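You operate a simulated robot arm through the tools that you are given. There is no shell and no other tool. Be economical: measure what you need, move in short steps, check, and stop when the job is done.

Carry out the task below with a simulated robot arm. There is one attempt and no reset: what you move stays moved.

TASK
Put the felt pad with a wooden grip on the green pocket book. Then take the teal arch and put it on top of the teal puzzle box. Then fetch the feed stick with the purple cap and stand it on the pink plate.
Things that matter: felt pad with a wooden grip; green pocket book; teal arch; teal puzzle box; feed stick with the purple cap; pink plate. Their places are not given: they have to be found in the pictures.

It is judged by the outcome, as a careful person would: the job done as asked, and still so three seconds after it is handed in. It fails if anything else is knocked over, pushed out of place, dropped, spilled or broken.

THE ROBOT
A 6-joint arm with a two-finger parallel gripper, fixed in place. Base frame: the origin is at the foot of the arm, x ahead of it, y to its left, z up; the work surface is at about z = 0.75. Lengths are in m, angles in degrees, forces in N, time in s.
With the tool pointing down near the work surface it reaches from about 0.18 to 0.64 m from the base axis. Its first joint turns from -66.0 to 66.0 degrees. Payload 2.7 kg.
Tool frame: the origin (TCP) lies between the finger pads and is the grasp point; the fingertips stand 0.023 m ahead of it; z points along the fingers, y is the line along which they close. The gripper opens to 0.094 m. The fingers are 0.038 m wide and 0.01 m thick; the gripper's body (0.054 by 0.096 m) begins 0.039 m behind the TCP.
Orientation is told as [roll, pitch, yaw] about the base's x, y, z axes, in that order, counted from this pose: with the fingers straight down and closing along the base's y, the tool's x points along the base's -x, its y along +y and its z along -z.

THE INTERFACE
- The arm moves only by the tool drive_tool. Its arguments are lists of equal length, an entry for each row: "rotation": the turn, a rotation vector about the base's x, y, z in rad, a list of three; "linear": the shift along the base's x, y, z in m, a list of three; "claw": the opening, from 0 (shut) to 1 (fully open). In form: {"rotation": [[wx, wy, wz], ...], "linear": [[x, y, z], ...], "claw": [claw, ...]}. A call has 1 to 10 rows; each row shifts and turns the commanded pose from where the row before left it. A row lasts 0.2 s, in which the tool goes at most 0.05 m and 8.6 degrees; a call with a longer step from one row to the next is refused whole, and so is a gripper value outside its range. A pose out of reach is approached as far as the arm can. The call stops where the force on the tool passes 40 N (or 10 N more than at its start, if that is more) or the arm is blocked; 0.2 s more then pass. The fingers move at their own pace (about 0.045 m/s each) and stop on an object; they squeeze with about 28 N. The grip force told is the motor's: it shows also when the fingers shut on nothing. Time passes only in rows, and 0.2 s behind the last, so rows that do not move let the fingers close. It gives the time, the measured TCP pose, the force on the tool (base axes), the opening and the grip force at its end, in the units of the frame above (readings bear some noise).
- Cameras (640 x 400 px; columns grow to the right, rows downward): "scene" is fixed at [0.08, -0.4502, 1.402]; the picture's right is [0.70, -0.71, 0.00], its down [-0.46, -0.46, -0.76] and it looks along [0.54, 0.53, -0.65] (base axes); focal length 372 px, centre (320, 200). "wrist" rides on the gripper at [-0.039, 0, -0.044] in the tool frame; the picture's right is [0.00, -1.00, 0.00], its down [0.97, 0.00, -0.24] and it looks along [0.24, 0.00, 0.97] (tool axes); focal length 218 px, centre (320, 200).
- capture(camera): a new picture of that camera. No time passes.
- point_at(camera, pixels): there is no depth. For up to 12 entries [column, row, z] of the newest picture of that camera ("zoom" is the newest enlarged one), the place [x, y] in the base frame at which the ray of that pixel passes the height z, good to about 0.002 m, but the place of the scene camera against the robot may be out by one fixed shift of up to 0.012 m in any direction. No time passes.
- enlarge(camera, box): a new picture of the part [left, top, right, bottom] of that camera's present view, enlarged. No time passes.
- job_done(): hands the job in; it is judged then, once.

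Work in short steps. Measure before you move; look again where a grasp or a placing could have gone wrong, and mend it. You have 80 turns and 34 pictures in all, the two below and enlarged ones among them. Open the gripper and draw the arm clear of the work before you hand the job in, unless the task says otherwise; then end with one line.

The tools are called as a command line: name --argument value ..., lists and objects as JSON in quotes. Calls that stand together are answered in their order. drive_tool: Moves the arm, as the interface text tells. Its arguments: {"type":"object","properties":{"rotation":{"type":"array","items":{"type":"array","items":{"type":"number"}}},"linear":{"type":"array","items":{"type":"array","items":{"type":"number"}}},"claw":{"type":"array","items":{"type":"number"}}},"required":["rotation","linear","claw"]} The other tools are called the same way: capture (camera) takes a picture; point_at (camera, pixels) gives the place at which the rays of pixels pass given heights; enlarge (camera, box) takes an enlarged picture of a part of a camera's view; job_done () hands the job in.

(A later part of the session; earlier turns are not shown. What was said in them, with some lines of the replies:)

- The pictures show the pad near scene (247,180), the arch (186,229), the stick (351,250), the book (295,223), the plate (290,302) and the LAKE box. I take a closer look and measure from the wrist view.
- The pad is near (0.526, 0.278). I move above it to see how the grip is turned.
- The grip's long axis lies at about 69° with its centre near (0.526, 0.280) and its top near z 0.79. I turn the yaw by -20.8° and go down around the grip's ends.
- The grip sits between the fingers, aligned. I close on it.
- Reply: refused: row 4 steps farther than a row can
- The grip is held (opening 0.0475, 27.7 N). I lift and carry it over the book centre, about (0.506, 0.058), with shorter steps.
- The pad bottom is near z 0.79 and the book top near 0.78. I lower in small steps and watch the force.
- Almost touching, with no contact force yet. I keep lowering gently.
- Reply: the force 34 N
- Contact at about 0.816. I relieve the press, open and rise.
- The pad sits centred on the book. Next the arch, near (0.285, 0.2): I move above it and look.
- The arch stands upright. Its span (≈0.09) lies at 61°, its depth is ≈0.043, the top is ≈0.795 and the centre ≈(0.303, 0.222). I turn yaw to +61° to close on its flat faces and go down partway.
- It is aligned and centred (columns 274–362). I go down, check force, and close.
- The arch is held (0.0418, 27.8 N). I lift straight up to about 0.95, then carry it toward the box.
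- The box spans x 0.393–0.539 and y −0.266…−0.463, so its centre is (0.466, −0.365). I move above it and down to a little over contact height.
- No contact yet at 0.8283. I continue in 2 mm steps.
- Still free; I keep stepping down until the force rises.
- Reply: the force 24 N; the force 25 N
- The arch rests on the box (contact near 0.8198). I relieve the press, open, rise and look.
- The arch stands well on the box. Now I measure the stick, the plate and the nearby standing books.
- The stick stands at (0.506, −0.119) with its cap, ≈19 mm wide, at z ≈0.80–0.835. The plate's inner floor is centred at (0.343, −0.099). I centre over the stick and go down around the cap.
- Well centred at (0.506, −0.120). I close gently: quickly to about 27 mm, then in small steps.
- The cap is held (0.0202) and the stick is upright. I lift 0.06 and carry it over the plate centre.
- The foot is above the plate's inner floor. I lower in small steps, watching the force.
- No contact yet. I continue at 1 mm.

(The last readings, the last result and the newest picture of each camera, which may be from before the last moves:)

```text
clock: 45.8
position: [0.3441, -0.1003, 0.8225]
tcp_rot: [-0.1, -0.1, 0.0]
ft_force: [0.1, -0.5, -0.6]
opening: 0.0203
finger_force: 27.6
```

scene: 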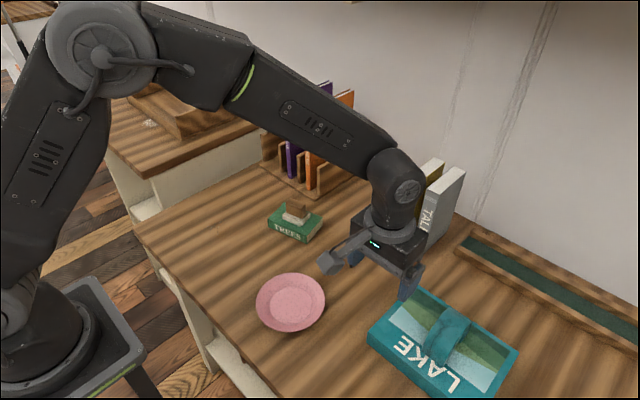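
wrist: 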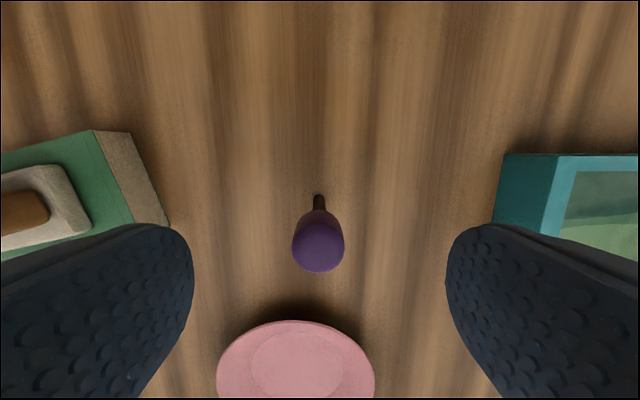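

drive_tool --rotation '[[0, 0, 0], [0, 0, 0]]' --linear '[[0, 0, -0.001], [0, 0, 0]]' --claw '[0, 0]'

drive_tool --rotation '[[0, 0, 0], [0, 0, 0]]' --linear '[[0, 0, -0.001], [0, 0, 0]]' --claw '[0, 0]'

drive_tool --rotation '[[0, 0, 0], [0, 0, 0]]' --linear '[[0, 0, -0.001], [0, 0, 0]]' --claw '[0, 0]'

```text
clock: 46.4
position: [0.3442, -0.0999, 0.8204]
tcp_rot: [0.0, 0.0, 0.1]
ft_force: [0.2, -0.1, -0.9]
opening: 0.0203
finger_force: 27.8
```

```text
clock: 47.0
position: [0.3429, -0.0995, 0.8201]
tcp_rot: [0.0, 0.0, 0.1]
ft_force: [0.4, -0.6, 0.1]
opening: 0.0203
finger_force: 28.0
```

```text
clock: 47.6
position: [0.3439, -0.0998, 0.8182]
tcp_rot: [0.1, -0.1, 0.1]
ft_force: [-4.4, 3.1, 16.8]
opening: 0.0204
finger_force: 28.2
```

Contact (16.8 N). I back off about 0.9 mm so it just touches, then check the force.

drive_tool --rotation '[[0, 0, 0], [0, 0, 0], [0, 0, 0]]' --linear '[[0, 0, 0.0007], [0, 0, 0], [0, 0, 0]]' --claw '[0, 0, 0]'

```text
clock: 48.4
position: [0.3428, -0.1007, 0.8188]
tcp_rot: [0.0, -0.1, 0.1]
ft_force: [1.5, 0.2, 7.6]
opening: 0.0205
finger_force: 27.8
```

drive_tool --rotation '[[0, 0, 0], [0, 0, 0], [0, 0, 0]]' --linear '[[0, 0, 0.0005], [0, 0, 0], [0, 0, 0]]' --claw '[0, 0, 0]'

```text
clock: 49.2
position: [0.3433, -0.0992, 0.8211]
tcp_rot: [0.0, 0.1, 0.0]
ft_force: [0.4, -0.7, -0.3]
opening: 0.0205
finger_force: 27.8
```

The stick barely touches now. I open slowly, evenly to both sides.

drive_tool --rotation '[[0, 0, 0], [0, 0, 0], [0, 0, 0], [0, 0, 0], [0, 0, 0], [0, 0, 0], [0, 0, 0], [0, 0, 0]]' --linear '[[0, 0, 0], [0, 0, 0], [0, 0, 0], [0, 0, 0], [0, 0, 0], [0, 0, 0], [0, 0, 0], [0, 0, 0]]' --claw '[0.23, 0.25, 0.28, 0.35, 0.5, 0.7, 0.9, 0.9]'

enlarge --camera "scene" --box '[235, 235, 345, 335]'

```text
clock: 51.0
position: [0.3418, -0.0994, 0.8196]
tcp_rot: [-0.1, 0.0, 0.1]
ft_force: [0.0, -0.5, -0.5]
opening: 0.0845
finger_force: 0.0
```

```text
4.00 times, centred on (290, 285) of scene
```

zoom: 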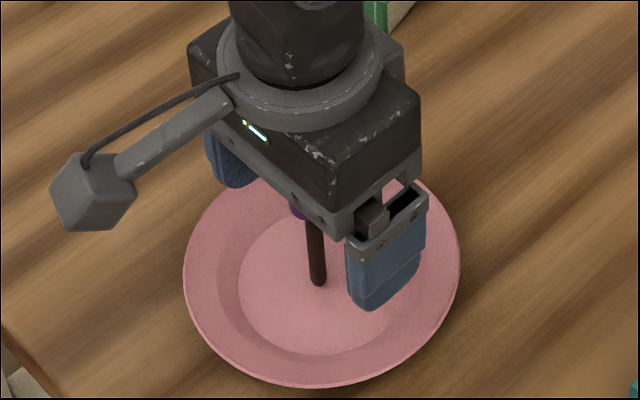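

The stick stands on its own. I rise straight up slowly and look.

drive_tool --rotation '[[0, 0, 0], [0, 0, 0], [0, 0, 0], [0, 0, 0], [0, 0, 0], [0, 0, 0], [0, 0, 0]]' --linear '[[0, 0, 0.01], [0, 0, 0.025], [0, 0, 0.035], [0, 0, 0.04], [0, 0, 0.04], [0, 0, 0.03], [0, 0, 0]]' --claw '[0.9, 0.9, 0.9, 0.9, 0.9, 0.9, 0.9]'

capture --camera "scene"

```text
clock: 52.6
position: [0.3407, -0.0986, 1.0009]
tcp_rot: [0.0, -0.1, 0.2]
ft_force: [-0.4, 0.7, -0.8]
opening: 0.0846
finger_force: 0.1
```

```text
2 pictures are left
```

scene: 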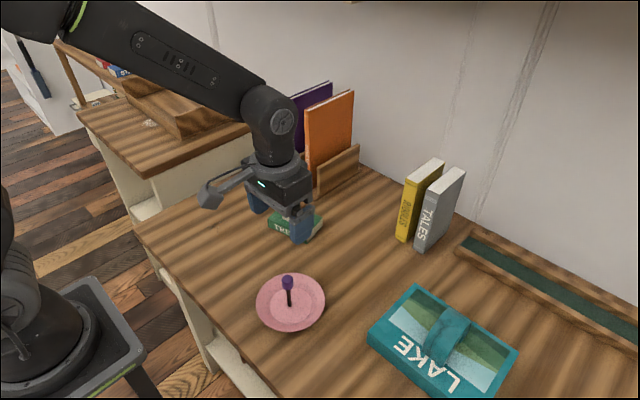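

All three things are in place: the stick stands at (289,290) on the plate, the arch is on the box, and the pad is on the book. The arm is clear at z = 1.0 with the gripper open, so I hand the job in.

job_done

```text
The job is handed in.
```

The felt pad is on the green book, the teal arch is on top of the puzzle box, and the purple-capped stick stands on the pink plate; nothing else appears to have moved.
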